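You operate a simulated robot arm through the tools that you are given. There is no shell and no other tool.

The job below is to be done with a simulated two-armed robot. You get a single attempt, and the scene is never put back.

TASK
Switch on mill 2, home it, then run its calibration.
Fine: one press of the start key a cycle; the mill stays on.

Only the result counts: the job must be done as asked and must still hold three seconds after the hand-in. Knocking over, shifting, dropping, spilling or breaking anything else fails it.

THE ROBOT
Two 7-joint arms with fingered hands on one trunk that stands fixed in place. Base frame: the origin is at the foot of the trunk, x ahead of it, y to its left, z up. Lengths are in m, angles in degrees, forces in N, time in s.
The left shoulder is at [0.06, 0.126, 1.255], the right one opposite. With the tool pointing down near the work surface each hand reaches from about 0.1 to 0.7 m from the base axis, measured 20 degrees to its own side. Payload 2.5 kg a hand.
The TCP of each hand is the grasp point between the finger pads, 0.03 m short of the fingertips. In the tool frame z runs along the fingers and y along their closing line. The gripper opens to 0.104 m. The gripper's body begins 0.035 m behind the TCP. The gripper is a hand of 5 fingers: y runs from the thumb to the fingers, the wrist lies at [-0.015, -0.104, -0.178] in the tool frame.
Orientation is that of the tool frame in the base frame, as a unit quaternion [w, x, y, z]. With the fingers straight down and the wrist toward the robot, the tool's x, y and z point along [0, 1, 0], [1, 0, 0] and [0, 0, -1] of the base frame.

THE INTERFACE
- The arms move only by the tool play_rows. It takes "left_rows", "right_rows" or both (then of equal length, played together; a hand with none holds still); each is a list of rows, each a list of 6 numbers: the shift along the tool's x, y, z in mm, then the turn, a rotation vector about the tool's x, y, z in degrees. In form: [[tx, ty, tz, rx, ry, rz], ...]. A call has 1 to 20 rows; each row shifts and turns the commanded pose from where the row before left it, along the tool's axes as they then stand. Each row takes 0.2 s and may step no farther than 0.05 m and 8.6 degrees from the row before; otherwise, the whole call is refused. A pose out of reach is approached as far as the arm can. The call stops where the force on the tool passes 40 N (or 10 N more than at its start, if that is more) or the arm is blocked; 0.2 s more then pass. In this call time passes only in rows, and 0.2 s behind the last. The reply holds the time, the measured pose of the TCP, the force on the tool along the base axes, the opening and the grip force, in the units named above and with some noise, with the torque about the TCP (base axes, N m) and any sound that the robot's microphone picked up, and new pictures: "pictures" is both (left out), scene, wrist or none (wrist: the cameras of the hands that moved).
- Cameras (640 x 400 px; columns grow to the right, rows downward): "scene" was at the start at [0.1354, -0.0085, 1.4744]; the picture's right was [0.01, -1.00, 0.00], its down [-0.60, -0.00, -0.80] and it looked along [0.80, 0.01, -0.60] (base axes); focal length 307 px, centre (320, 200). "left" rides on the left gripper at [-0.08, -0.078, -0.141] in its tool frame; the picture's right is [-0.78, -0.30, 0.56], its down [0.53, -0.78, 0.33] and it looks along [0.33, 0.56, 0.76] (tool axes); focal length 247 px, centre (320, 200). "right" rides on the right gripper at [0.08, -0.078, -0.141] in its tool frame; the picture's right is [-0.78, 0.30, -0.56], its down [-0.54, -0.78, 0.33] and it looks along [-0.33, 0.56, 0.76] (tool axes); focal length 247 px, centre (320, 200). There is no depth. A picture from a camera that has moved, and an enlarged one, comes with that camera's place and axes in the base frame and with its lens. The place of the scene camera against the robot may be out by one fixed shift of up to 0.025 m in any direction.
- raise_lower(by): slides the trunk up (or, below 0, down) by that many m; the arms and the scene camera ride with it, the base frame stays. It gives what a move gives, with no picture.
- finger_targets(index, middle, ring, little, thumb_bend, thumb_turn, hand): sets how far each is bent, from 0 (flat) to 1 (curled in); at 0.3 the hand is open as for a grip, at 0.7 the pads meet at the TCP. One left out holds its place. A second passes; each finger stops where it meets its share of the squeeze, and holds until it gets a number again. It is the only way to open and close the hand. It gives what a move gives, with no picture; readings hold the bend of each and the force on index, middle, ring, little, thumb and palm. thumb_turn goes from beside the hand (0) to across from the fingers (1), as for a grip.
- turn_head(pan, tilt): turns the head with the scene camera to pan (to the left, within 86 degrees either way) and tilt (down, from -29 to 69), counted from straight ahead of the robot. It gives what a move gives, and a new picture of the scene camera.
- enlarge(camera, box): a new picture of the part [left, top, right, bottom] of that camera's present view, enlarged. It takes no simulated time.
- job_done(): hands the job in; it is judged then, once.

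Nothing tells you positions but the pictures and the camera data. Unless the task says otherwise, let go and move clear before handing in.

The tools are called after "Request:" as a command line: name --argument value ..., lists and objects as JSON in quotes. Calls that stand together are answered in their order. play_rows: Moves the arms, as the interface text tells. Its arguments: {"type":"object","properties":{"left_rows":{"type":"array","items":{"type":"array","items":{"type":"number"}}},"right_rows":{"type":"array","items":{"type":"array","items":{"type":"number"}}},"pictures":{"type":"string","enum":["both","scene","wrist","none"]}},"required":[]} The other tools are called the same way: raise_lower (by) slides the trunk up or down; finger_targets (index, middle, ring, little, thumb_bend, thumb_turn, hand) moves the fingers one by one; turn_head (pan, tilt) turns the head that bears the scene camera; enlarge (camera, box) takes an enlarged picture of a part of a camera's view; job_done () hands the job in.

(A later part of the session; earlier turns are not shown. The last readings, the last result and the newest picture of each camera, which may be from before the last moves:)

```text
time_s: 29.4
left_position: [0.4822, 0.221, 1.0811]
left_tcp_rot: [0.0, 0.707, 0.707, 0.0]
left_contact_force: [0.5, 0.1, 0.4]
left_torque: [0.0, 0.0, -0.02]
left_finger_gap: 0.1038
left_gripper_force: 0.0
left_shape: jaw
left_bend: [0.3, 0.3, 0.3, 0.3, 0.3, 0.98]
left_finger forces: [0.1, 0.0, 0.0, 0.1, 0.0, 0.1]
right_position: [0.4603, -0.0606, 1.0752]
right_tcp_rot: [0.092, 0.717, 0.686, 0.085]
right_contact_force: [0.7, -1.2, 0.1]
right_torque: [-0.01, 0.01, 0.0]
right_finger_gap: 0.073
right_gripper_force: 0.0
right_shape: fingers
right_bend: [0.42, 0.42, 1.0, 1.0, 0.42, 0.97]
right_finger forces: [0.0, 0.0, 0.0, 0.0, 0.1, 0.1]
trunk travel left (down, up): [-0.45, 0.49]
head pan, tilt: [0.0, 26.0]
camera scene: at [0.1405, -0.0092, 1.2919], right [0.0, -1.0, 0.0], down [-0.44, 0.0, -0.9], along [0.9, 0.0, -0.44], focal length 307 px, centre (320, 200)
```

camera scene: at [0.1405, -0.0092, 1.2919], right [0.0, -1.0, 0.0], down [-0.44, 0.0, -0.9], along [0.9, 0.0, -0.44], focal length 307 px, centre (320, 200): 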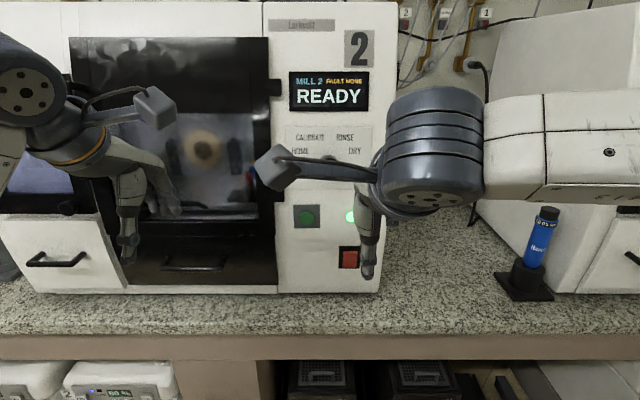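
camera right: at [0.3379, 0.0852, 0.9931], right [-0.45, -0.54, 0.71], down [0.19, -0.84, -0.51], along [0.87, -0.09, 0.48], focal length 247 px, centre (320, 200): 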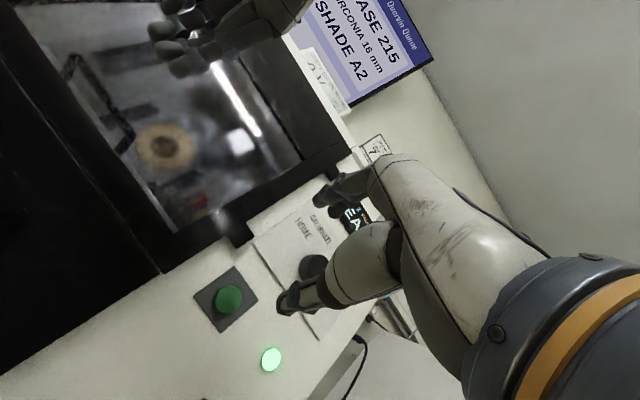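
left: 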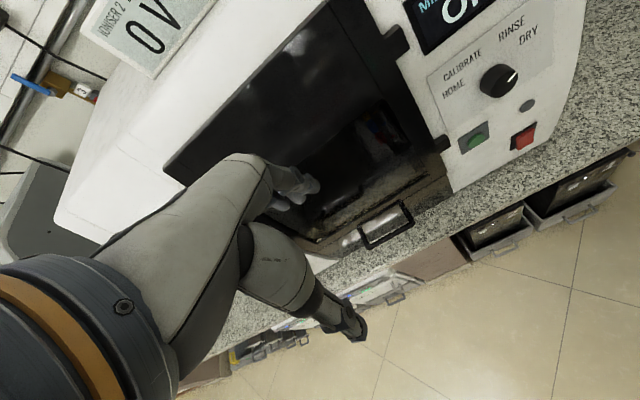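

The arm is comfortable again. To reach the knob with fingers pointing forward I want the shoulders lower, so I'll first draw the left hand back from the bench edge and then lower the trunk stepwise while keeping the right hand up.

Request:
play_rows --left_rows '[[0, -35, 0, 0, 0, 0], [0, -35, 0, 0, 0, 0], [0, -30, 0, 0, 0, 0]]' --right_rows '[[-5, -5, -15, 0, 0, 0], [-5, -5, -15, 0, 0, 0], [-5, -5, -15, 0, 0, 0]]' --pictures "none"

Request:
raise_lower --by -0.1

Request:
play_rows --right_rows '[[0, 13.8, -48, 0, 0, 0], [0, 13.8, -48, 0, 0, 0]]' --pictures "none"

Request:
raise_lower --by -0.1

Request:
play_rows --right_rows '[[0, 13.8, -48, 0, 0, 0], [0, 13.8, -48, 0, 0, 0]]' --pictures "both"

```text
time_s: 30.2
left_position: [0.385, 0.2209, 1.0814]
left_tcp_rot: [-0.001, 0.707, 0.707, 0.0]
left_contact_force: [0.8, -0.5, 0.6]
left_torque: [0.01, 0.0, 0.01]
left_finger_gap: 0.1035
left_gripper_force: 0.0
left_shape: jaw
left_bend: [0.3, 0.3, 0.3, 0.3, 0.3, 0.98]
left_finger forces: [0.0, 0.1, 0.0, 0.0, 0.0, 0.0]
right_position: [0.4332, -0.0751, 1.1133]
right_tcp_rot: [0.094, 0.717, 0.686, 0.085]
right_contact_force: [0.2, -0.3, 0.2]
right_torque: [0.01, 0.01, 0.02]
right_finger_gap: 0.0731
right_gripper_force: 0.2
right_shape: fingers
right_bend: [0.42, 0.42, 1.0, 1.0, 0.42, 0.97]
right_finger forces: [0.1, 0.1, 0.0, 0.0, 0.0, 0.0]
trunk travel left (down, up): [-0.45, 0.49]
head pan, tilt: [0.0, 26.0]
```

```text
time_s: 31.5
left_position: [0.386, 0.2223, 0.9811]
left_tcp_rot: [-0.001, 0.707, 0.707, 0.0]
left_contact_force: [0.3, 0.6, 0.1]
left_torque: [0.01, 0.0, 0.02]
left_finger_gap: 0.1039
left_gripper_force: 0.0
left_shape: jaw
left_bend: [0.3, 0.3, 0.3, 0.3, 0.3, 0.98]
left_finger forces: [0.0, 0.0, 0.1, 0.0, 0.0, 0.1]
right_position: [0.4341, -0.0738, 1.013]
right_tcp_rot: [0.093, 0.717, 0.685, 0.085]
right_contact_force: [0.8, 0.5, 1.0]
right_torque: [0.03, 0.0, -0.01]
right_finger_gap: 0.073
right_gripper_force: 0.0
right_shape: fingers
right_bend: [0.42, 0.42, 1.0, 1.0, 0.42, 0.97]
right_finger forces: [0.1, 0.0, 0.0, 0.1, 0.1, 0.0]
trunk travel left (down, up): [-0.35, 0.59]
head pan, tilt: [0.0, 26.0]
```

```text
time_s: 32.1
left_position: [0.3845, 0.2215, 0.9814]
left_tcp_rot: [0.0, 0.707, 0.707, 0.0]
left_contact_force: [0.2, -0.3, -0.6]
left_torque: [0.02, -0.05, 0.0]
left_finger_gap: 0.1037
left_gripper_force: 0.1
left_shape: jaw
left_bend: [0.3, 0.3, 0.3, 0.3, 0.3, 0.98]
left_finger forces: [0.1, 0.1, 0.0, 0.1, 0.0, 0.0]
right_position: [0.438, -0.0739, 1.1095]
right_tcp_rot: [0.092, 0.717, 0.685, 0.084]
right_contact_force: [0.8, 0.3, -0.7]
right_torque: [0.01, -0.02, 0.02]
right_finger_gap: 0.0729
right_gripper_force: 0.0
right_shape: fingers
right_bend: [0.42, 0.42, 1.0, 1.0, 0.42, 0.97]
right_finger forces: [0.0, 0.0, 0.0, 0.0, 0.1, 0.0]
trunk travel left (down, up): [-0.35, 0.59]
head pan, tilt: [0.0, 26.0]
```

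```text
time_s: 33.4
left_position: [0.3853, 0.2222, 0.8806]
left_tcp_rot: [0.0, 0.707, 0.707, 0.0]
left_contact_force: [0.1, -0.9, 1.0]
left_torque: [0.01, 0.02, -0.03]
left_finger_gap: 0.1038
left_gripper_force: 0.0
left_shape: jaw
left_bend: [0.3, 0.3, 0.3, 0.3, 0.3, 0.98]
left_finger forces: [0.0, 0.0, 0.1, 0.1, 0.0, 0.0]
right_position: [0.4386, -0.0745, 1.0093]
right_tcp_rot: [0.093, 0.717, 0.686, 0.086]
right_contact_force: [0.4, -0.1, -0.1]
right_torque: [0.01, 0.02, 0.01]
right_finger_gap: 0.073
right_gripper_force: 0.1
right_shape: fingers
right_bend: [0.42, 0.42, 1.0, 1.0, 0.42, 0.97]
right_finger forces: [0.0, 0.0, 0.1, 0.1, 0.1, 0.1]
trunk travel left (down, up): [-0.25, 0.69]
head pan, tilt: [0.0, 26.0]
```

```text
time_s: 34.0
left_position: [0.3849, 0.222, 0.8817]
left_tcp_rot: [0.0, 0.707, 0.707, 0.0]
left_contact_force: [-0.2, 1.2, 0.1]
left_torque: [0.02, -0.03, -0.01]
left_finger_gap: 0.1038
left_gripper_force: 0.1
left_shape: jaw
left_bend: [0.3, 0.3, 0.3, 0.3, 0.3, 0.98]
left_finger forces: [0.1, 0.1, 0.1, 0.1, 0.0, 0.1]
right_position: [0.4392, -0.0767, 1.1079]
right_tcp_rot: [0.093, 0.717, 0.686, 0.085]
right_contact_force: [0.7, -1.0, 1.2]
right_torque: [0.0, 0.03, 0.02]
right_finger_gap: 0.0728
right_gripper_force: 0.0
right_shape: fingers
right_bend: [0.42, 0.42, 1.0, 1.0, 0.42, 0.97]
right_finger forces: [0.1, 0.0, 0.0, 0.1, 0.0, 0.1]
trunk travel left (down, up): [-0.25, 0.69]
head pan, tilt: [0.0, 26.0]
camera scene: at [0.1405, -0.0092, 1.0919], right [0.0, -1.0, 0.0], down [-0.44, 0.0, -0.9], along [0.9, 0.0, -0.44], focal length 307 px, centre (320, 200)
camera right: at [0.3332, 0.0091, 1.2253], right [0.11, -0.78, 0.62], down [-0.69, -0.51, -0.51], along [0.71, -0.37, -0.6], focal length 247 px, centre (320, 200)
```

scene: 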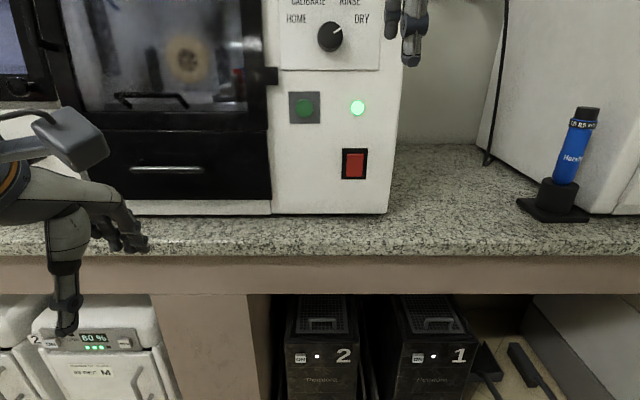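
right: 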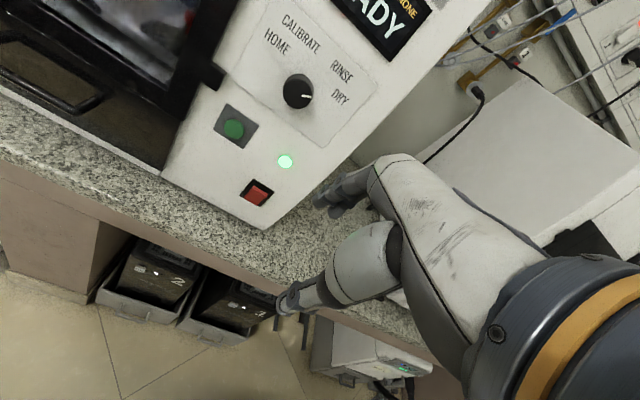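

The shoulders are now at about 0.855 m with the right hand still at 1.108 m. I'll tilt the head level and pitch the right hand forward again from this lower stance.

Request:
turn_head --pan 0 --tilt 5

Request:
play_rows --right_rows '[[8, 15, 0, -8.2, 0, 0], [8, 15, 0, -8.2, 0, 0], [8, 10, 5, -8.2, 0, 0], [8, 5, 5, -8.2, 0, 0], [8, 0, 5, -8.2, 0, 0], [8, 0, 5, -8.2, 0, 0], [5, 0, 5, -8.2, 0, 0], [5, 0, 5, -8.2, 0, 0], [5, 0, 5, -8.2, 0, 0]]' --pictures "both"

```text
time_s: 34.9
left_position: [0.3854, 0.2224, 0.8809]
left_tcp_rot: [0.0, 0.707, 0.707, 0.0]
left_contact_force: [0.1, 0.6, 0.1]
left_torque: [-0.01, 0.03, -0.02]
left_finger_gap: 0.1037
left_gripper_force: 0.0
left_shape: jaw
left_bend: [0.3, 0.3, 0.3, 0.3, 0.3, 0.98]
left_finger forces: [0.0, 0.0, 0.0, 0.0, 0.0, 0.0]
right_position: [0.4407, -0.0768, 1.108]
right_tcp_rot: [0.093, 0.717, 0.686, 0.085]
right_contact_force: [0.0, 0.4, -0.3]
right_torque: [0.03, 0.01, 0.02]
right_finger_gap: 0.0727
right_gripper_force: 0.1
right_shape: fingers
right_bend: [0.42, 0.42, 1.0, 1.0, 0.42, 0.97]
right_finger forces: [0.0, 0.0, 0.0, 0.0, 0.0, 0.1]
trunk travel left (down, up): [-0.25, 0.69]
head pan, tilt: [0.0, 5.0]
camera scene: at [0.1404, -0.0091, 1.1259], right [0.0, -1.0, 0.0], down [-0.09, 0.0, -1.0], along [1.0, 0.0, -0.09], focal length 307 px, centre (320, 200)
```

scene: 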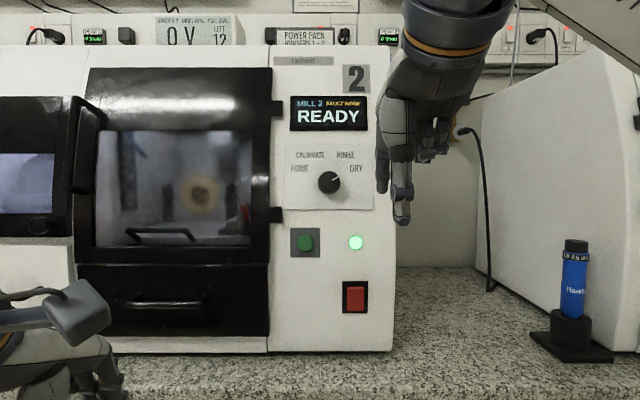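

```text
time_s: 36.9
left_position: [0.385, 0.2218, 0.8817]
left_tcp_rot: [0.0, 0.707, 0.707, 0.0]
left_contact_force: [0.4, 0.2, 0.0]
left_torque: [0.01, 0.01, -0.03]
left_finger_gap: 0.1036
left_gripper_force: 0.0
left_shape: jaw
left_bend: [0.3, 0.3, 0.3, 0.3, 0.3, 0.98]
left_finger forces: [0.1, 0.1, 0.0, 0.0, 0.1, 0.0]
right_position: [0.5118, -0.0127, 1.1074]
right_tcp_rot: [0.506, 0.516, 0.497, 0.481]
right_contact_force: [0.7, 0.2, -1.1]
right_torque: [0.03, -0.03, 0.03]
right_finger_gap: 0.0727
right_gripper_force: 0.1
right_shape: fingers
right_bend: [0.42, 0.42, 1.0, 1.0, 0.42, 0.97]
right_finger forces: [0.0, 0.1, 0.1, 0.0, 0.0, 0.1]
trunk travel left (down, up): [-0.25, 0.69]
head pan, tilt: [0.0, 5.0]
camera scene: at [0.1405, -0.0093, 1.1259], right [0.0, -1.0, 0.0], down [-0.09, 0.0, -1.0], along [1.0, 0.0, -0.09], focal length 307 px, centre (320, 200)
camera right: at [0.3729, 0.0731, 1.0329], right [-0.58, -0.75, 0.32], down [0.29, -0.55, -0.78], along [0.76, -0.36, 0.54], focal length 247 px, centre (320, 200)
```

scene: 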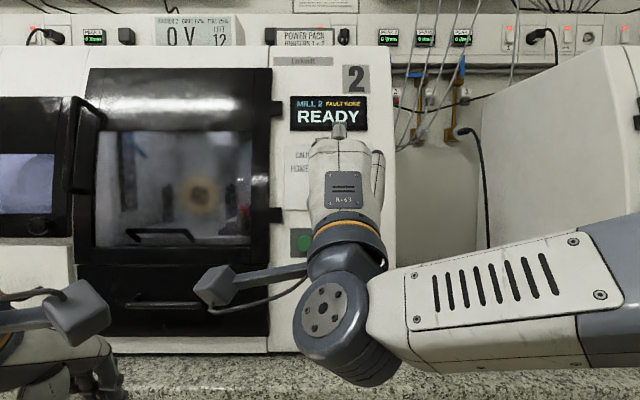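
right: 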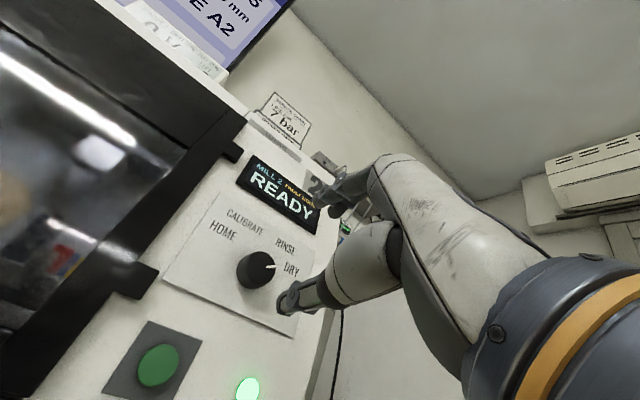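

This posture reaches cleanly. I'll trim the orientation and test in free space how far the hand can roll clockwise, since the knob must be turned a long way counter-clockwise.

Request:
play_rows --right_rows '[[0, 0, 0, -1.5, 2.5, 0.3], [0, 0, 0, 0, 0, 8], [0, 0, 0, 0, 0, 8], [0, 0, 0, 0, 0, 8], [0, 0, 0, 0, 0, 8], [0, 0, 0, 0, 0, 8]]' --pictures "both"

```text
time_s: 38.3
left_position: [0.3846, 0.2223, 0.8814]
left_tcp_rot: [-0.001, 0.707, 0.707, -0.001]
left_contact_force: [-0.2, -0.4, 0.7]
left_torque: [-0.01, -0.03, -0.02]
left_finger_gap: 0.1036
left_gripper_force: 0.1
left_shape: jaw
left_bend: [0.3, 0.3, 0.3, 0.3, 0.3, 0.98]
left_finger forces: [0.0, 0.0, 0.1, 0.0, 0.0, 0.0]
right_position: [0.5121, -0.0142, 1.1055]
right_tcp_rot: [0.298, 0.643, 0.297, 0.64]
right_contact_force: [0.2, 0.1, 0.1]
right_torque: [-0.01, 0.01, -0.02]
right_finger_gap: 0.073
right_gripper_force: 0.1
right_shape: fingers
right_bend: [0.42, 0.42, 1.0, 1.0, 0.42, 0.97]
right_finger forces: [0.1, 0.0, 0.1, 0.1, 0.0, 0.1]
trunk travel left (down, up): [-0.25, 0.69]
head pan, tilt: [0.0, 5.0]
camera scene: at [0.1404, -0.0091, 1.126], right [0.0, -1.0, 0.0], down [-0.09, 0.0, -1.0], along [1.0, 0.0, -0.09], focal length 307 px, centre (320, 200)
camera right: at [0.3713, 0.0975, 1.0995], right [-0.56, -0.78, -0.27], down [0.33, 0.09, -0.94], along [0.76, -0.62, 0.21], focal length 247 px, centre (320, 200)
```

scene: 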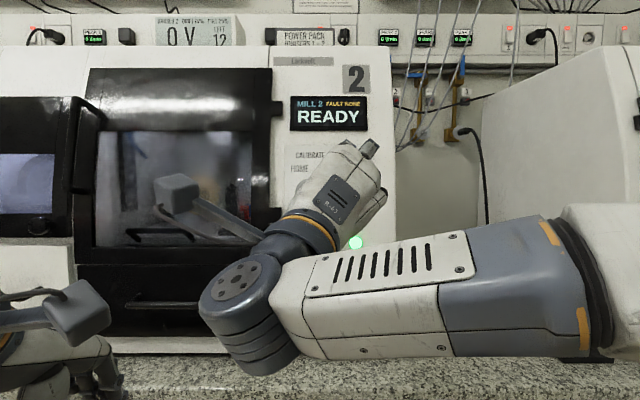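
right: 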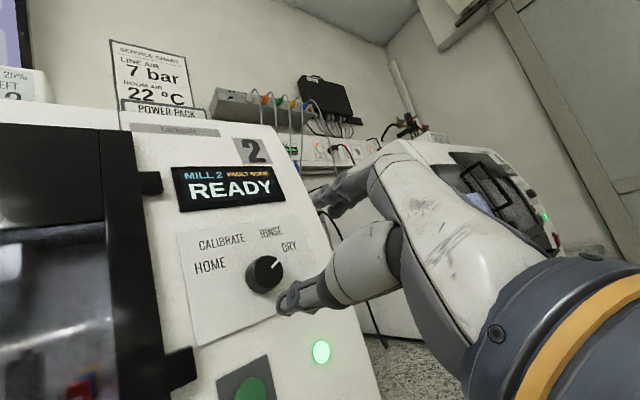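

Roll +40° is fine. I'll test a little further clockwise.

Request:
play_rows --right_rows '[[0, 0, 0, 0, 0, 8], [0, 0, 0, 0, 0, 8], [0, 0, 0, 0, 0, 8]]' --pictures "none"

```text
time_s: 39.1
left_position: [0.3848, 0.2214, 0.8816]
left_tcp_rot: [0.0, 0.707, 0.707, 0.0]
left_contact_force: [-0.1, -0.3, -1.1]
left_torque: [-0.05, -0.01, 0.02]
left_finger_gap: 0.1041
left_gripper_force: 0.0
left_shape: jaw
left_bend: [0.3, 0.3, 0.3, 0.3, 0.3, 0.98]
left_finger forces: [0.1, 0.1, 0.0, 0.0, 0.0, 0.0]
right_position: [0.5114, -0.014, 1.1067]
right_tcp_rot: [0.158, 0.691, 0.157, 0.688]
right_contact_force: [-0.4, 0.8, -0.7]
right_torque: [-0.02, -0.02, -0.02]
right_finger_gap: 0.073
right_gripper_force: 0.0
right_shape: fingers
right_bend: [0.42, 0.42, 1.0, 1.0, 0.42, 0.97]
right_finger forces: [0.0, 0.1, 0.0, 0.0, 0.1, 0.0]
trunk travel left (down, up): [-0.25, 0.69]
head pan, tilt: [0.0, 5.0]
```

Roll +64° also works. Now I'll test the counter-clockwise end of the sweep in free space.

Request:
play_rows --right_rows '[[0, 0, 0, 0, 0, -8], [0, 0, 0, 0, 0, -8], [0, 0, 0, 0, 0, -8], [0, 0, 0, 0, 0, -8], [0, 0, 0, 0, 0, -8], [0, 0, 0, 0, 0, -8], [0, 0, 0, 0, 0, -8], [0, 0, 0, 0, 0, -8], [0, 0, 0, 0, 0, -8], [0, 0, 0, 0, 0, -8], [0, 0, 0, 0, 0, -8], [0, 0, 0, 0, 0, -8], [0, 0, 0, 0, 0, -8], [0, 0, 0, 0, 0, -8], [0, 0, 0, 0, 0, -8]]' --pictures "scene"

```text
time_s: 41.5
left_position: [0.3848, 0.2212, 0.8808]
left_tcp_rot: [0.0, 0.708, 0.707, -0.001]
left_contact_force: [0.0, 0.6, 0.2]
left_torque: [0.04, -0.01, -0.03]
left_finger_gap: 0.1038
left_gripper_force: 0.0
left_shape: jaw
left_bend: [0.3, 0.3, 0.3, 0.3, 0.3, 0.98]
left_finger forces: [0.1, 0.0, 0.0, 0.0, 0.1, 0.0]
right_position: [0.5184, -0.0293, 1.118]
right_tcp_rot: [0.55, 0.467, 0.555, 0.413]
right_contact_force: [0.4, 0.0, 0.9]
right_torque: [-0.01, -0.01, -0.02]
right_finger_gap: 0.073
right_gripper_force: 0.1
right_shape: fingers
right_bend: [0.42, 0.42, 1.0, 1.0, 0.42, 0.97]
right_finger forces: [0.0, 0.0, 0.0, 0.1, 0.1, 0.0]
right hand out of reach, approached as far as the arm can: row 10, 11, 12
trunk travel left (down, up): [-0.25, 0.69]
head pan, tilt: [0.0, 5.0]
stopped in row 12 (right hand): the arm was blocked; the commanded pose is now the measured one
camera scene: at [0.1398, -0.016, 1.1285], right [-0.07, -1.0, 0.0], down [-0.06, 0.0, -1.0], along [1.0, -0.07, -0.06], focal length 307 px, centre (320, 200)
```

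scene: 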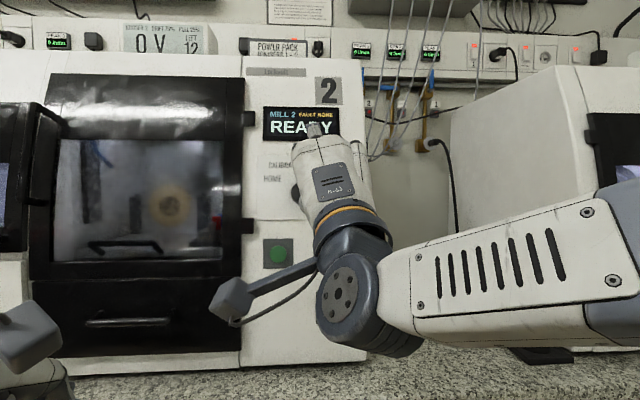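

The counter-clockwise roll ends near -10°, where the elbow leans on the robot's own head (head camera panned slightly). So the right hand's usable range is from 0° clockwise upward; I'll roll back clockwise and find its far end.

Request:
play_rows --right_rows '[[0, 0, 0, 0, 0, 8], [0, 0, 0, 0, 0, 8], [0, 0, 0, 0, 0, 8], [0, 0, 0, 0, 0, 8], [0, 0, 0, 0, 0, 8], [0, 0, 0, 0, 0, 8], [0, 0, 0, 0, 0, 8], [0, 0, 0, 0, 0, 8], [0, 0, 0, 0, 0, 8], [0, 0, 0, 0, 0, 8], [0, 0, 0, 0, 0, 8], [0, 0, 0, 0, 0, 8], [0, 0, 0, 0, 0, 8]]' --pictures "scene"

```text
time_s: 44.3
left_position: [0.3845, 0.2223, 0.8814]
left_tcp_rot: [0.0, 0.707, 0.707, 0.0]
left_contact_force: [-0.3, -0.7, -0.2]
left_torque: [0.01, 0.0, -0.05]
left_finger_gap: 0.104
left_gripper_force: 0.1
left_shape: jaw
left_bend: [0.3, 0.3, 0.3, 0.3, 0.3, 0.98]
left_finger forces: [0.0, 0.0, 0.1, 0.0, 0.1, 0.0]
right_position: [0.5157, -0.0271, 1.1219]
right_tcp_rot: [0.012, 0.723, -0.023, 0.691]
right_contact_force: [0.3, -0.3, 0.4]
right_torque: [0.03, 0.03, 0.0]
right_finger_gap: 0.073
right_gripper_force: 0.1
right_shape: fingers
right_bend: [0.42, 0.42, 1.0, 1.0, 0.42, 0.97]
right_finger forces: [0.0, 0.1, 0.0, 0.0, 0.0, 0.0]
trunk travel left (down, up): [-0.25, 0.69]
head pan, tilt: [0.0, 5.0]
camera scene: at [0.1404, -0.0091, 1.126], right [0.0, -1.0, 0.0], down [-0.09, 0.0, -1.0], along [1.0, 0.0, -0.09], focal length 307 px, centre (320, 200)
```

scene: 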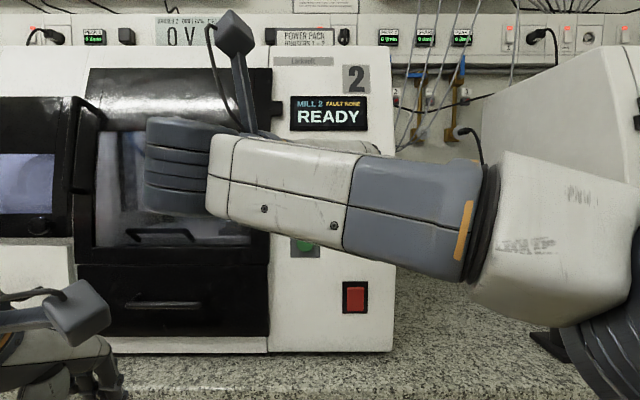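

Clockwise +91° is reachable and the head has settled back. So I'll grip the knob near +88° and turn counter-clockwise in two bites. First trim orientation and line up about 4 cm in front of the knob.

Request:
play_rows --right_rows '[[0, 0, 0, 2.8, 2.65, -2.9], [-12, -6.8, 20, 0, 0, 0], [-12, -6.8, 20, 0, 0, 0]]' --pictures "both"

Request:
enlarge --camera "right" --box '[180, 150, 400, 350]'

```text
time_s: 45.1
left_position: [0.3841, 0.222, 0.8819]
left_tcp_rot: [0.0, 0.707, 0.707, 0.0]
left_contact_force: [0.0, -0.2, 0.4]
left_torque: [0.04, -0.03, 0.0]
left_finger_gap: 0.1038
left_gripper_force: 0.0
left_shape: jaw
left_bend: [0.3, 0.3, 0.3, 0.3, 0.3, 0.98]
left_finger forces: [0.0, 0.0, 0.0, 0.1, 0.0, 0.0]
right_position: [0.5573, -0.0152, 1.0974]
right_tcp_rot: [0.015, 0.707, 0.013, 0.707]
right_contact_force: [0.2, 0.5, -0.8]
right_torque: [0.02, -0.01, 0.04]
right_finger_gap: 0.0729
right_gripper_force: 0.1
right_shape: fingers
right_bend: [0.42, 0.42, 1.0, 1.0, 0.42, 0.97]
right_finger forces: [0.0, 0.0, 0.0, 0.0, 0.0, 0.0]
trunk travel left (down, up): [-0.25, 0.69]
head pan, tilt: [0.0, 5.0]
camera scene: at [0.1404, -0.0092, 1.126], right [0.0, -1.0, 0.0], down [-0.09, 0.0, -1.0], along [1.0, 0.0, -0.09], focal length 307 px, centre (320, 200)
camera right: at [0.4164, 0.0654, 1.175], right [-0.56, -0.32, -0.76], down [0.33, 0.76, -0.56], along [0.76, -0.57, -0.32], focal length 247 px, centre (320, 200)
```

scene: 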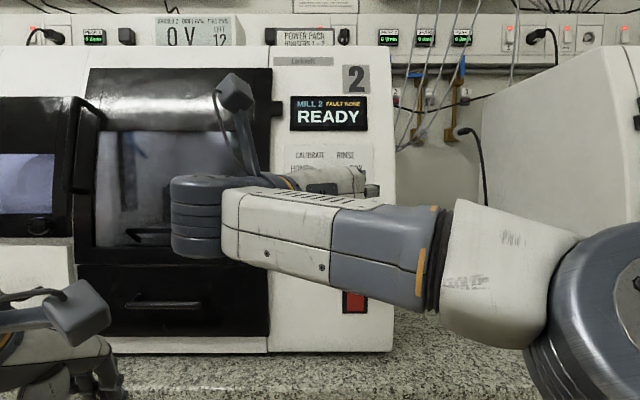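
right: 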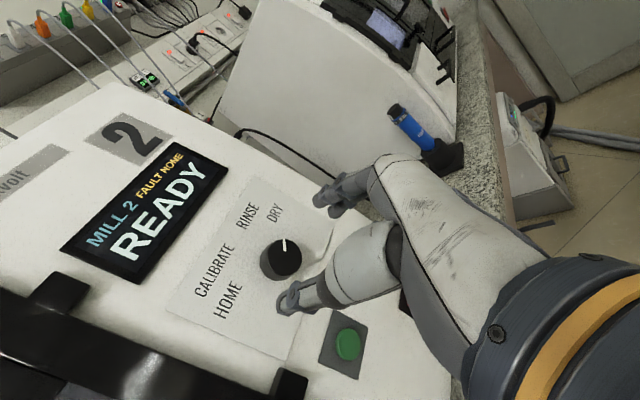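

```text
2.00 times, centred on (290, 250) of right
camera zoom: at [0.4164, 0.0654, 1.175], right [-0.56, -0.32, -0.76], down [0.33, 0.76, -0.56], along [0.76, -0.57, -0.32], focal length 494 px, centre (380, 100)
```

zoom: 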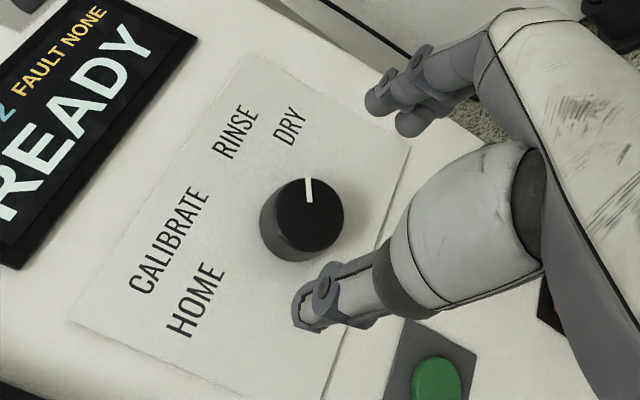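

The knob appears exactly where predicted between thumb and fingers. I'll advance 45 mm in small steps so the fingertips straddle the knob, watching the force.

Request:
play_rows --right_rows '[[0, -1.5, 15, 0, 0, 0], [0, 0, 15, 0, 0, 0], [0, 0, 8, 0, 0, 0], [0, 0, 6, 0, 0, 0]]' --pictures "wrist"

Request:
enlarge --camera "right" --box '[230, 170, 390, 320]'

Request:
enlarge --camera "scene" --box '[280, 130, 400, 230]'

```text
time_s: 46.1
left_position: [0.384, 0.2226, 0.8815]
left_tcp_rot: [0.001, 0.707, 0.707, 0.0]
left_contact_force: [-0.9, 0.9, -0.1]
left_torque: [0.01, 0.02, 0.03]
left_finger_gap: 0.1038
left_gripper_force: 0.1
left_shape: jaw
left_bend: [0.3, 0.3, 0.3, 0.3, 0.3, 0.98]
left_finger forces: [0.0, 0.1, 0.1, 0.0, 0.0, 0.0]
right_position: [0.6002, -0.0129, 1.096]
right_tcp_rot: [0.014, 0.708, 0.012, 0.706]
right_contact_force: [0.1, 0.2, 0.5]
right_torque: [0.01, 0.01, -0.01]
right_finger_gap: 0.073
right_gripper_force: 0.0
right_shape: fingers
right_bend: [0.42, 0.42, 1.0, 1.0, 0.42, 0.97]
right_finger forces: [0.0, 0.0, 0.0, 0.1, 0.0, 0.1]
trunk travel left (down, up): [-0.25, 0.69]
head pan, tilt: [0.0, 5.0]
camera right: at [0.4595, 0.0681, 1.1738], right [-0.56, -0.32, -0.76], down [0.33, 0.76, -0.56], along [0.76, -0.57, -0.32], focal length 247 px, centre (320, 200)
```

right: 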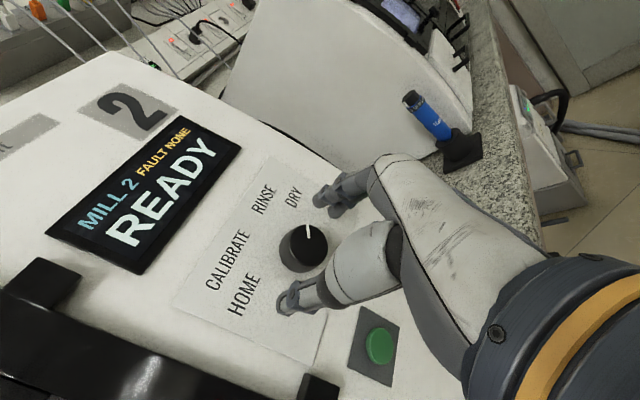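

```text
2.67 times, centred on (310, 245) of right
camera zoom: at [0.4595, 0.0681, 1.1738], right [-0.56, -0.32, -0.76], down [0.33, 0.76, -0.56], along [0.76, -0.57, -0.32], focal length 659 px, centre (347, 80)
```

zoom: 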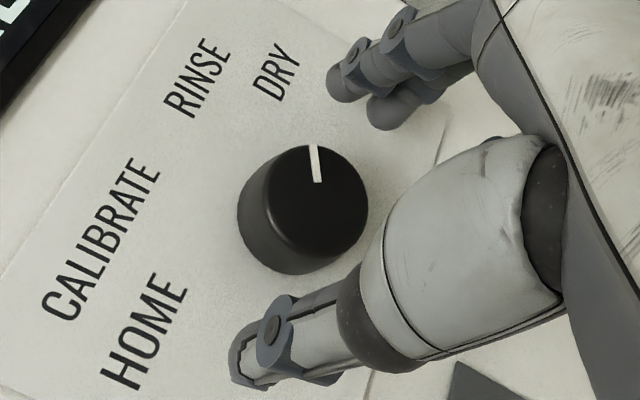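

```text
4.00 times, centred on (340, 180) of scene
camera zoom: at [0.1404, -0.0091, 1.126], right [0.0, -1.0, 0.0], down [-0.09, 0.0, -1.0], along [1.0, 0.0, -0.09], focal length 1227 px, centre (240, 280)
```

zoom: 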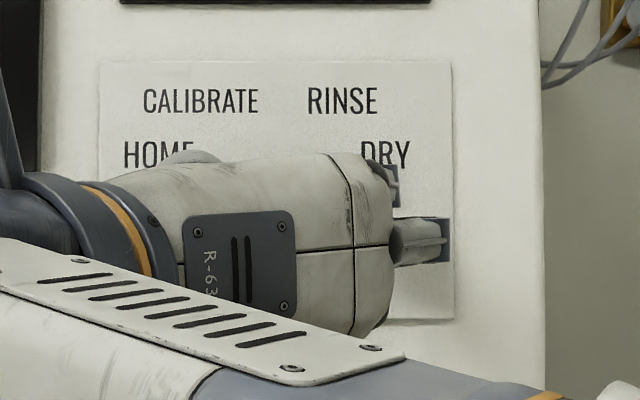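

The knob sits between thumb and fingers with clearance. I'll advance 5 mm more and close index, middle and thumb on it.

Request:
play_rows --right_rows '[[0, 0, 3, 0, 0, 0], [1, 0, 2, 0, 0, 0]]' --pictures "none"

Request:
finger_targets --hand "right" --index 0.52 --middle 0.52 --thumb_bend 0.52

Request:
enlarge --camera "right" --box '[230, 170, 390, 320]'

```text
time_s: 46.7
left_position: [0.3853, 0.2217, 0.8825]
left_tcp_rot: [-0.001, 0.707, 0.707, 0.0]
left_contact_force: [0.1, 0.5, 0.4]
left_torque: [-0.01, 0.02, -0.03]
left_finger_gap: 0.1037
left_gripper_force: 0.1
left_shape: jaw
left_bend: [0.3, 0.3, 0.3, 0.3, 0.3, 0.98]
left_finger forces: [0.0, 0.1, 0.0, 0.1, 0.1, 0.0]
right_position: [0.6056, -0.0143, 1.0983]
right_tcp_rot: [0.014, 0.708, 0.013, 0.706]
right_contact_force: [0.1, 0.8, -0.4]
right_torque: [0.0, 0.01, -0.01]
right_finger_gap: 0.0731
right_gripper_force: 0.0
right_shape: fingers
right_bend: [0.42, 0.42, 1.0, 1.0, 0.42, 0.97]
right_finger forces: [0.0, 0.0, 0.1, 0.1, 0.0, 0.0]
trunk travel left (down, up): [-0.25, 0.69]
head pan, tilt: [0.0, 5.0]
```

```text
time_s: 47.7
left_position: [0.3851, 0.2215, 0.8805]
left_tcp_rot: [0.0, 0.707, 0.707, 0.0]
left_contact_force: [-1.4, -0.6, 1.3]
left_torque: [-0.03, -0.02, -0.01]
left_finger_gap: 0.1038
left_gripper_force: 0.1
left_shape: jaw
left_bend: [0.3, 0.3, 0.3, 0.3, 0.3, 0.98]
left_finger forces: [0.0, 0.0, 0.0, 0.0, 0.1, 0.1]
right_position: [0.6055, -0.0135, 1.0971]
right_tcp_rot: [0.013, 0.708, 0.012, 0.706]
right_contact_force: [-0.2, -0.8, 0.6]
right_torque: [0.01, -0.02, 0.03]
right_finger_gap: 0.0473
right_gripper_force: 0.1
right_shape: fingers
right_bend: [0.52, 0.52, 1.0, 1.0, 0.52, 0.98]
right_finger forces: [0.1, 0.0, 0.0, 0.1, 0.1, 0.0]
trunk travel left (down, up): [-0.25, 0.69]
head pan, tilt: [0.0, 5.0]
```

```text
2.67 times, centred on (310, 245) of right
camera zoom: at [0.4652, 0.0677, 1.1747], right [-0.56, -0.32, -0.76], down [0.33, 0.76, -0.56], along [0.76, -0.57, -0.32], focal length 659 px, centre (347, 80)
```

zoom: 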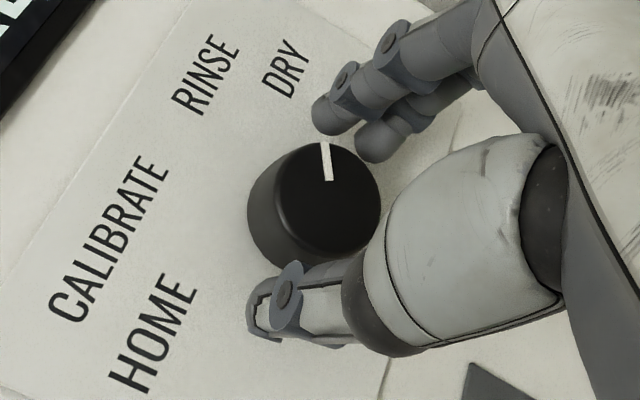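

The gap is 47 mm and the knob is centred in it. Closing the last bit onto the knob.

Request:
finger_targets --hand "right" --index 0.66 --middle 0.66 --thumb_bend 0.66

Request:
enlarge --camera "right" --box '[230, 170, 390, 320]'

```text
time_s: 48.7
left_position: [0.3848, 0.2233, 0.8815]
left_tcp_rot: [0.0, 0.707, 0.707, 0.001]
left_contact_force: [0.0, 1.2, 0.7]
left_torque: [0.02, -0.01, 0.0]
left_finger_gap: 0.1036
left_gripper_force: 0.0
left_shape: jaw
left_bend: [0.3, 0.3, 0.3, 0.3, 0.3, 0.98]
left_finger forces: [0.0, 0.0, 0.0, 0.0, 0.0, 0.0]
right_position: [0.6055, -0.0144, 1.0973]
right_tcp_rot: [0.013, 0.707, 0.011, 0.707]
right_contact_force: [-0.1, -6.9, -1.0]
right_torque: [-0.03, 0.06, -0.2]
right_finger_gap: 0.0292
right_gripper_force: 8.4
right_shape: fingers
right_bend: [0.59, 0.61, 1.0, 1.0, 0.6, 0.99]
right_finger forces: [5.7, 5.6, 0.1, 0.1, 5.3, 0.0]
trunk travel left (down, up): [-0.25, 0.69]
head pan, tilt: [0.0, 5.0]
```

```text
2.67 times, centred on (310, 245) of right
camera zoom: at [0.4653, 0.0663, 1.175], right [-0.56, -0.32, -0.76], down [0.33, 0.76, -0.56], along [0.76, -0.57, -0.32], focal length 659 px, centre (347, 80)
```

zoom: 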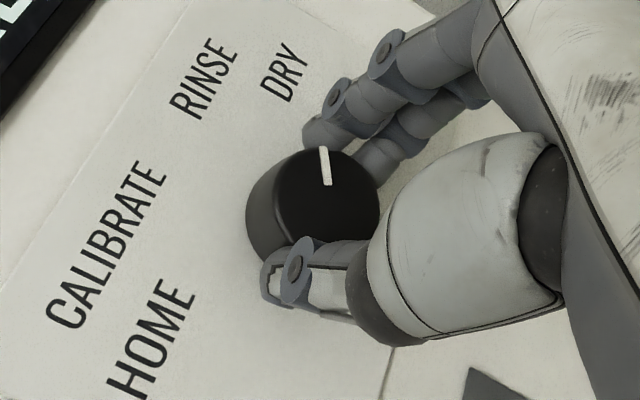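

Thumb, index and middle hold the knob with about 5.5 N each. I'll turn counter-clockwise 24° first and check that the knob follows.

Request:
play_rows --right_rows '[[0, 0, 0, 0, 0, -8], [0, 0, 0, 0, 0, -8], [0, 0, 0, 0, 0, -8]]' --pictures "both"

Request:
enlarge --camera "right" --box '[230, 170, 390, 320]'

```text
time_s: 49.5
left_position: [0.3852, 0.222, 0.881]
left_tcp_rot: [0.001, 0.707, 0.707, 0.0]
left_contact_force: [0.0, -0.4, 0.4]
left_torque: [0.0, -0.03, 0.01]
left_finger_gap: 0.1038
left_gripper_force: 0.1
left_shape: jaw
left_bend: [0.3, 0.3, 0.3, 0.3, 0.3, 0.98]
left_finger forces: [0.0, 0.0, 0.1, 0.1, 0.0, 0.0]
right_position: [0.6054, -0.0126, 1.0971]
right_tcp_rot: [0.16, 0.69, 0.159, 0.687]
right_contact_force: [2.6, -4.5, 1.6]
right_torque: [0.05, 0.06, -0.06]
right_finger_gap: 0.0291
right_gripper_force: 8.5
right_shape: fingers
right_bend: [0.58, 0.61, 1.0, 1.0, 0.61, 0.99]
right_finger forces: [5.7, 4.8, 0.0, 0.0, 5.2, 0.1]
trunk travel left (down, up): [-0.25, 0.69]
head pan, tilt: [0.0, 5.0]
camera scene: at [0.1407, -0.0097, 1.126], right [0.0, -1.0, 0.0], down [-0.09, 0.0, -1.0], along [1.0, 0.0, -0.09], focal length 307 px, centre (320, 200)
camera right: at [0.4648, 0.0916, 1.1349], right [-0.56, -0.61, -0.56], down [0.33, 0.46, -0.82], along [0.76, -0.65, -0.06], focal length 247 px, centre (320, 200)
```

scene: 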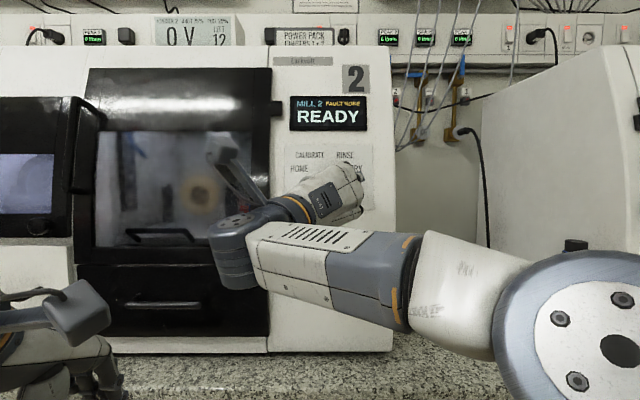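
right: 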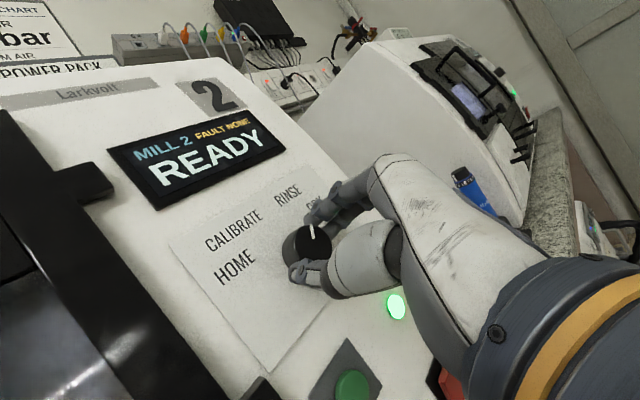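

```text
2.67 times, centred on (310, 245) of right
camera zoom: at [0.4648, 0.0916, 1.1349], right [-0.56, -0.61, -0.56], down [0.33, 0.46, -0.82], along [0.76, -0.65, -0.06], focal length 659 px, centre (347, 80)
```

zoom: 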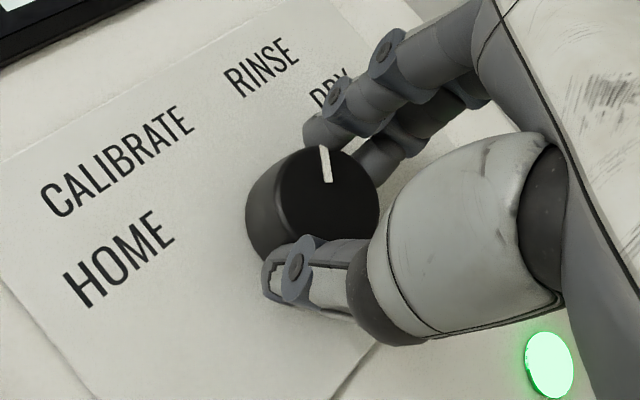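

The knob turns with the hand (pointer fixed relative to the hand, labels rotating). I'll continue counter-clockwise in two calls, to a hand roll of about +8°.

Request:
play_rows --right_rows '[[0, 0, 0, 0, 0, -8], [0, 0, 0, 0, 0, -8], [0, 0, 0, 0, 0, -8], [0, 0, 0, 0, 0, -8]]' --pictures "wrist"

Request:
play_rows --right_rows '[[0, 0, 0, 0, 0, -8], [0, 0, 0, 0, 0, -8], [0, 0, 0, 0, 0, -8]]' --pictures "both"

Request:
enlarge --camera "right" --box '[230, 170, 390, 320]'

```text
time_s: 50.5
left_position: [0.3852, 0.2209, 0.8799]
left_tcp_rot: [0.001, 0.707, 0.707, 0.0]
left_contact_force: [0.1, -0.5, 0.5]
left_torque: [0.0, 0.02, -0.01]
left_finger_gap: 0.1036
left_gripper_force: 0.1
left_shape: jaw
left_bend: [0.3, 0.3, 0.3, 0.3, 0.3, 0.98]
left_finger forces: [0.1, 0.0, 0.0, 0.1, 0.1, 0.1]
right_position: [0.6042, -0.0119, 1.0971]
right_tcp_rot: [0.344, 0.62, 0.343, 0.616]
right_contact_force: [1.4, -4.5, -0.9]
right_torque: [0.03, 0.16, -0.02]
right_finger_gap: 0.0292
right_gripper_force: 8.2
right_shape: fingers
right_bend: [0.59, 0.61, 1.0, 1.0, 0.61, 1.0]
right_finger forces: [4.5, 5.0, 0.0, 0.1, 7.1, 0.1]
trunk travel left (down, up): [-0.25, 0.69]
head pan, tilt: [0.0, 5.0]
camera right: at [0.4644, 0.0963, 1.0738], right [-0.56, -0.81, -0.16], down [0.33, -0.05, -0.94], along [0.76, -0.58, 0.29], focal length 247 px, centre (320, 200)
```

right: 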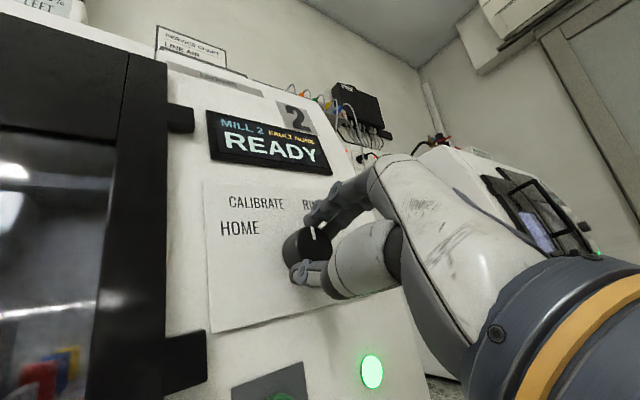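

```text
time_s: 51.3
left_position: [0.3856, 0.2207, 0.8818]
left_tcp_rot: [0.0, 0.707, 0.707, 0.0]
left_contact_force: [0.1, 0.6, -0.3]
left_torque: [0.0, -0.01, -0.02]
left_finger_gap: 0.1036
left_gripper_force: 0.1
left_shape: jaw
left_bend: [0.3, 0.3, 0.3, 0.3, 0.3, 0.98]
left_finger forces: [0.0, 0.0, 0.0, 0.1, 0.0, 0.1]
right_position: [0.606, -0.0114, 1.0971]
right_tcp_rot: [0.465, 0.533, 0.465, 0.532]
right_contact_force: [-0.7, -4.5, 0.8]
right_torque: [0.03, 0.15, -0.06]
right_finger_gap: 0.029
right_gripper_force: 8.4
right_shape: fingers
right_bend: [0.59, 0.61, 1.0, 1.0, 0.61, 1.0]
right_finger forces: [4.4, 5.1, 0.1, 0.0, 7.4, 0.1]
trunk travel left (down, up): [-0.25, 0.69]
head pan, tilt: [0.0, 5.0]
camera scene: at [0.1405, -0.0096, 1.126], right [0.0, -1.0, 0.0], down [-0.09, 0.0, -1.0], along [1.0, 0.0, -0.09], focal length 307 px, centre (320, 200)
camera right: at [0.4641, 0.0773, 1.0309], right [-0.56, -0.81, 0.19], down [0.33, -0.42, -0.84], along [0.76, -0.41, 0.5], focal length 247 px, centre (320, 200)
```

scene: 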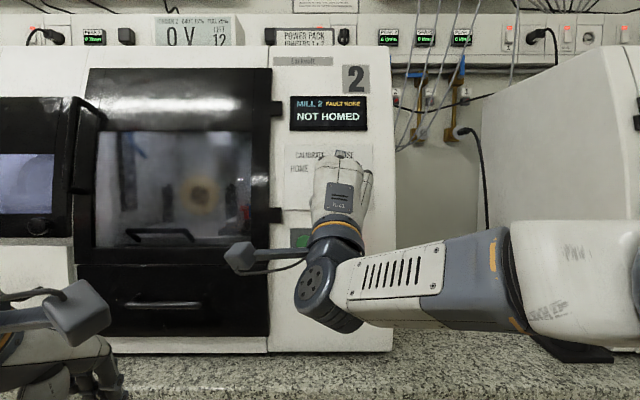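
right: 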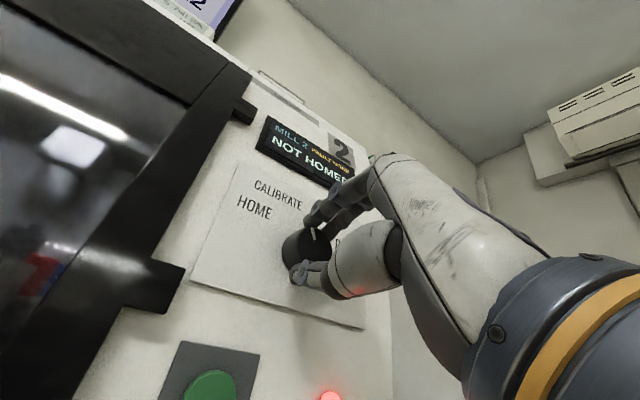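

```text
2.67 times, centred on (310, 245) of right
camera zoom: at [0.4641, 0.0773, 1.0309], right [-0.56, -0.81, 0.19], down [0.33, -0.42, -0.84], along [0.76, -0.41, 0.5], focal length 659 px, centre (347, 80)
```

zoom: 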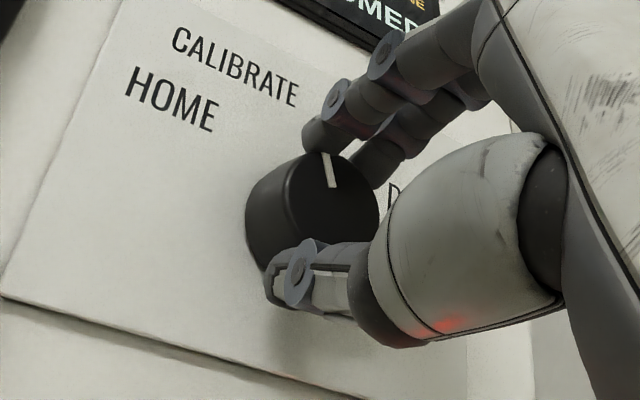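

The display now says NOT HOMED, meaning the knob has reached CALIBRATE (80° turned, so stops are 40° apart). I'll release, roll the open hand back clockwise around the knob, and regrip for the last 40° to HOME.

Request:
finger_targets --hand "right" --index 0.42 --middle 0.42 --thumb_bend 0.42

Request:
play_rows --right_rows '[[0, 0, 0, 0, 0, 8], [0, 0, 0, 0, 0, 8], [0, 0, 0, 0, 0, 8], [0, 0, 0, 0, 0, 8], [0, 0, 0, 0, 0, 8], [0, 0, 0, 0, 0, 8]]' --pictures "both"

Request:
enlarge --camera "right" --box '[230, 170, 390, 320]'

```text
time_s: 52.3
left_position: [0.3848, 0.2221, 0.8816]
left_tcp_rot: [0.0, 0.707, 0.707, 0.0]
left_contact_force: [0.1, 0.2, 0.7]
left_torque: [0.0, -0.01, 0.02]
left_finger_gap: 0.1035
left_gripper_force: 0.0
left_shape: jaw
left_bend: [0.3, 0.3, 0.3, 0.3, 0.3, 0.98]
left_finger forces: [0.0, 0.1, 0.0, 0.0, 0.1, 0.0]
right_position: [0.6044, -0.0107, 1.097]
right_tcp_rot: [0.464, 0.534, 0.465, 0.532]
right_contact_force: [-0.9, -0.5, 0.9]
right_torque: [0.01, 0.0, -0.02]
right_finger_gap: 0.0725
right_gripper_force: 0.1
right_shape: fingers
right_bend: [0.42, 0.42, 1.0, 1.0, 0.42, 0.97]
right_finger forces: [0.0, 0.0, 0.0, 0.0, 0.1, 0.0]
trunk travel left (down, up): [-0.25, 0.69]
head pan, tilt: [0.0, 5.0]
```

```text
time_s: 53.7
left_position: [0.3843, 0.2227, 0.8815]
left_tcp_rot: [0.0, 0.707, 0.707, 0.0]
left_contact_force: [0.1, -0.4, 0.8]
left_torque: [-0.03, 0.01, 0.04]
left_finger_gap: 0.1038
left_gripper_force: 0.0
left_shape: jaw
left_bend: [0.3, 0.3, 0.3, 0.3, 0.3, 0.98]
left_finger forces: [0.0, 0.0, 0.0, 0.1, 0.1, 0.0]
right_position: [0.6044, -0.011, 1.098]
right_tcp_rot: [0.207, 0.677, 0.207, 0.675]
right_contact_force: [-0.1, -1.2, 0.1]
right_torque: [0.01, -0.01, 0.0]
right_finger_gap: 0.0723
right_gripper_force: 0.0
right_shape: fingers
right_bend: [0.42, 0.42, 1.0, 1.0, 0.42, 0.97]
right_finger forces: [0.1, 0.0, 0.1, 0.0, 0.0, 0.0]
trunk travel left (down, up): [-0.25, 0.69]
head pan, tilt: [0.0, 5.0]
camera scene: at [0.1404, -0.0091, 1.126], right [0.0, -1.0, 0.0], down [-0.09, 0.0, -1.0], along [1.0, 0.0, -0.09], focal length 307 px, centre (320, 200)
camera right: at [0.4641, 0.097, 1.1205], right [-0.56, -0.68, -0.48], down [0.33, 0.34, -0.88], along [0.76, -0.65, 0.03], focal length 247 px, centre (320, 200)
```

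scene: 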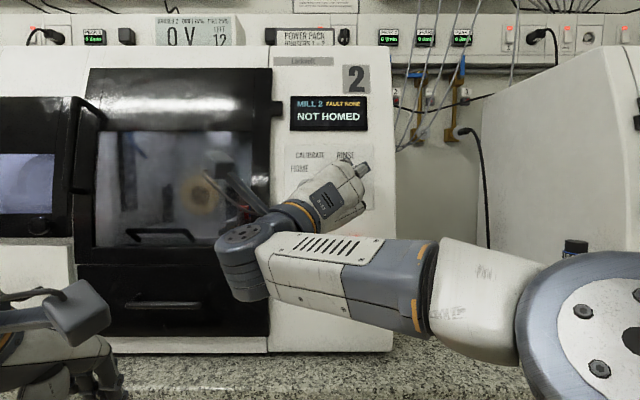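
right: 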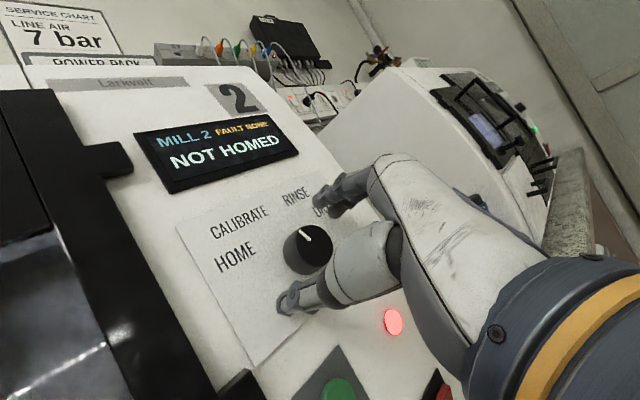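

```text
2.67 times, centred on (310, 245) of right
camera zoom: at [0.4641, 0.097, 1.1205], right [-0.56, -0.68, -0.48], down [0.33, 0.34, -0.88], along [0.76, -0.65, 0.03], focal length 659 px, centre (347, 80)
```

zoom: 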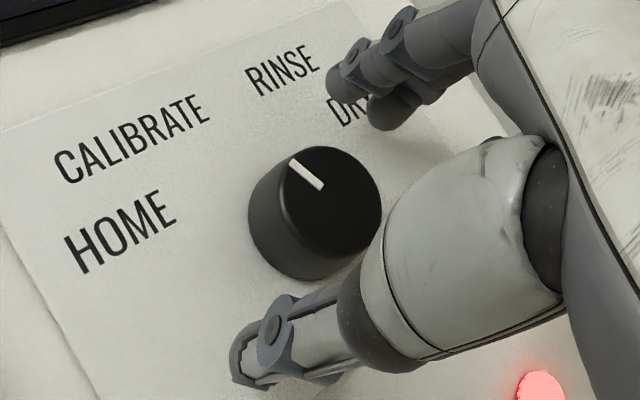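

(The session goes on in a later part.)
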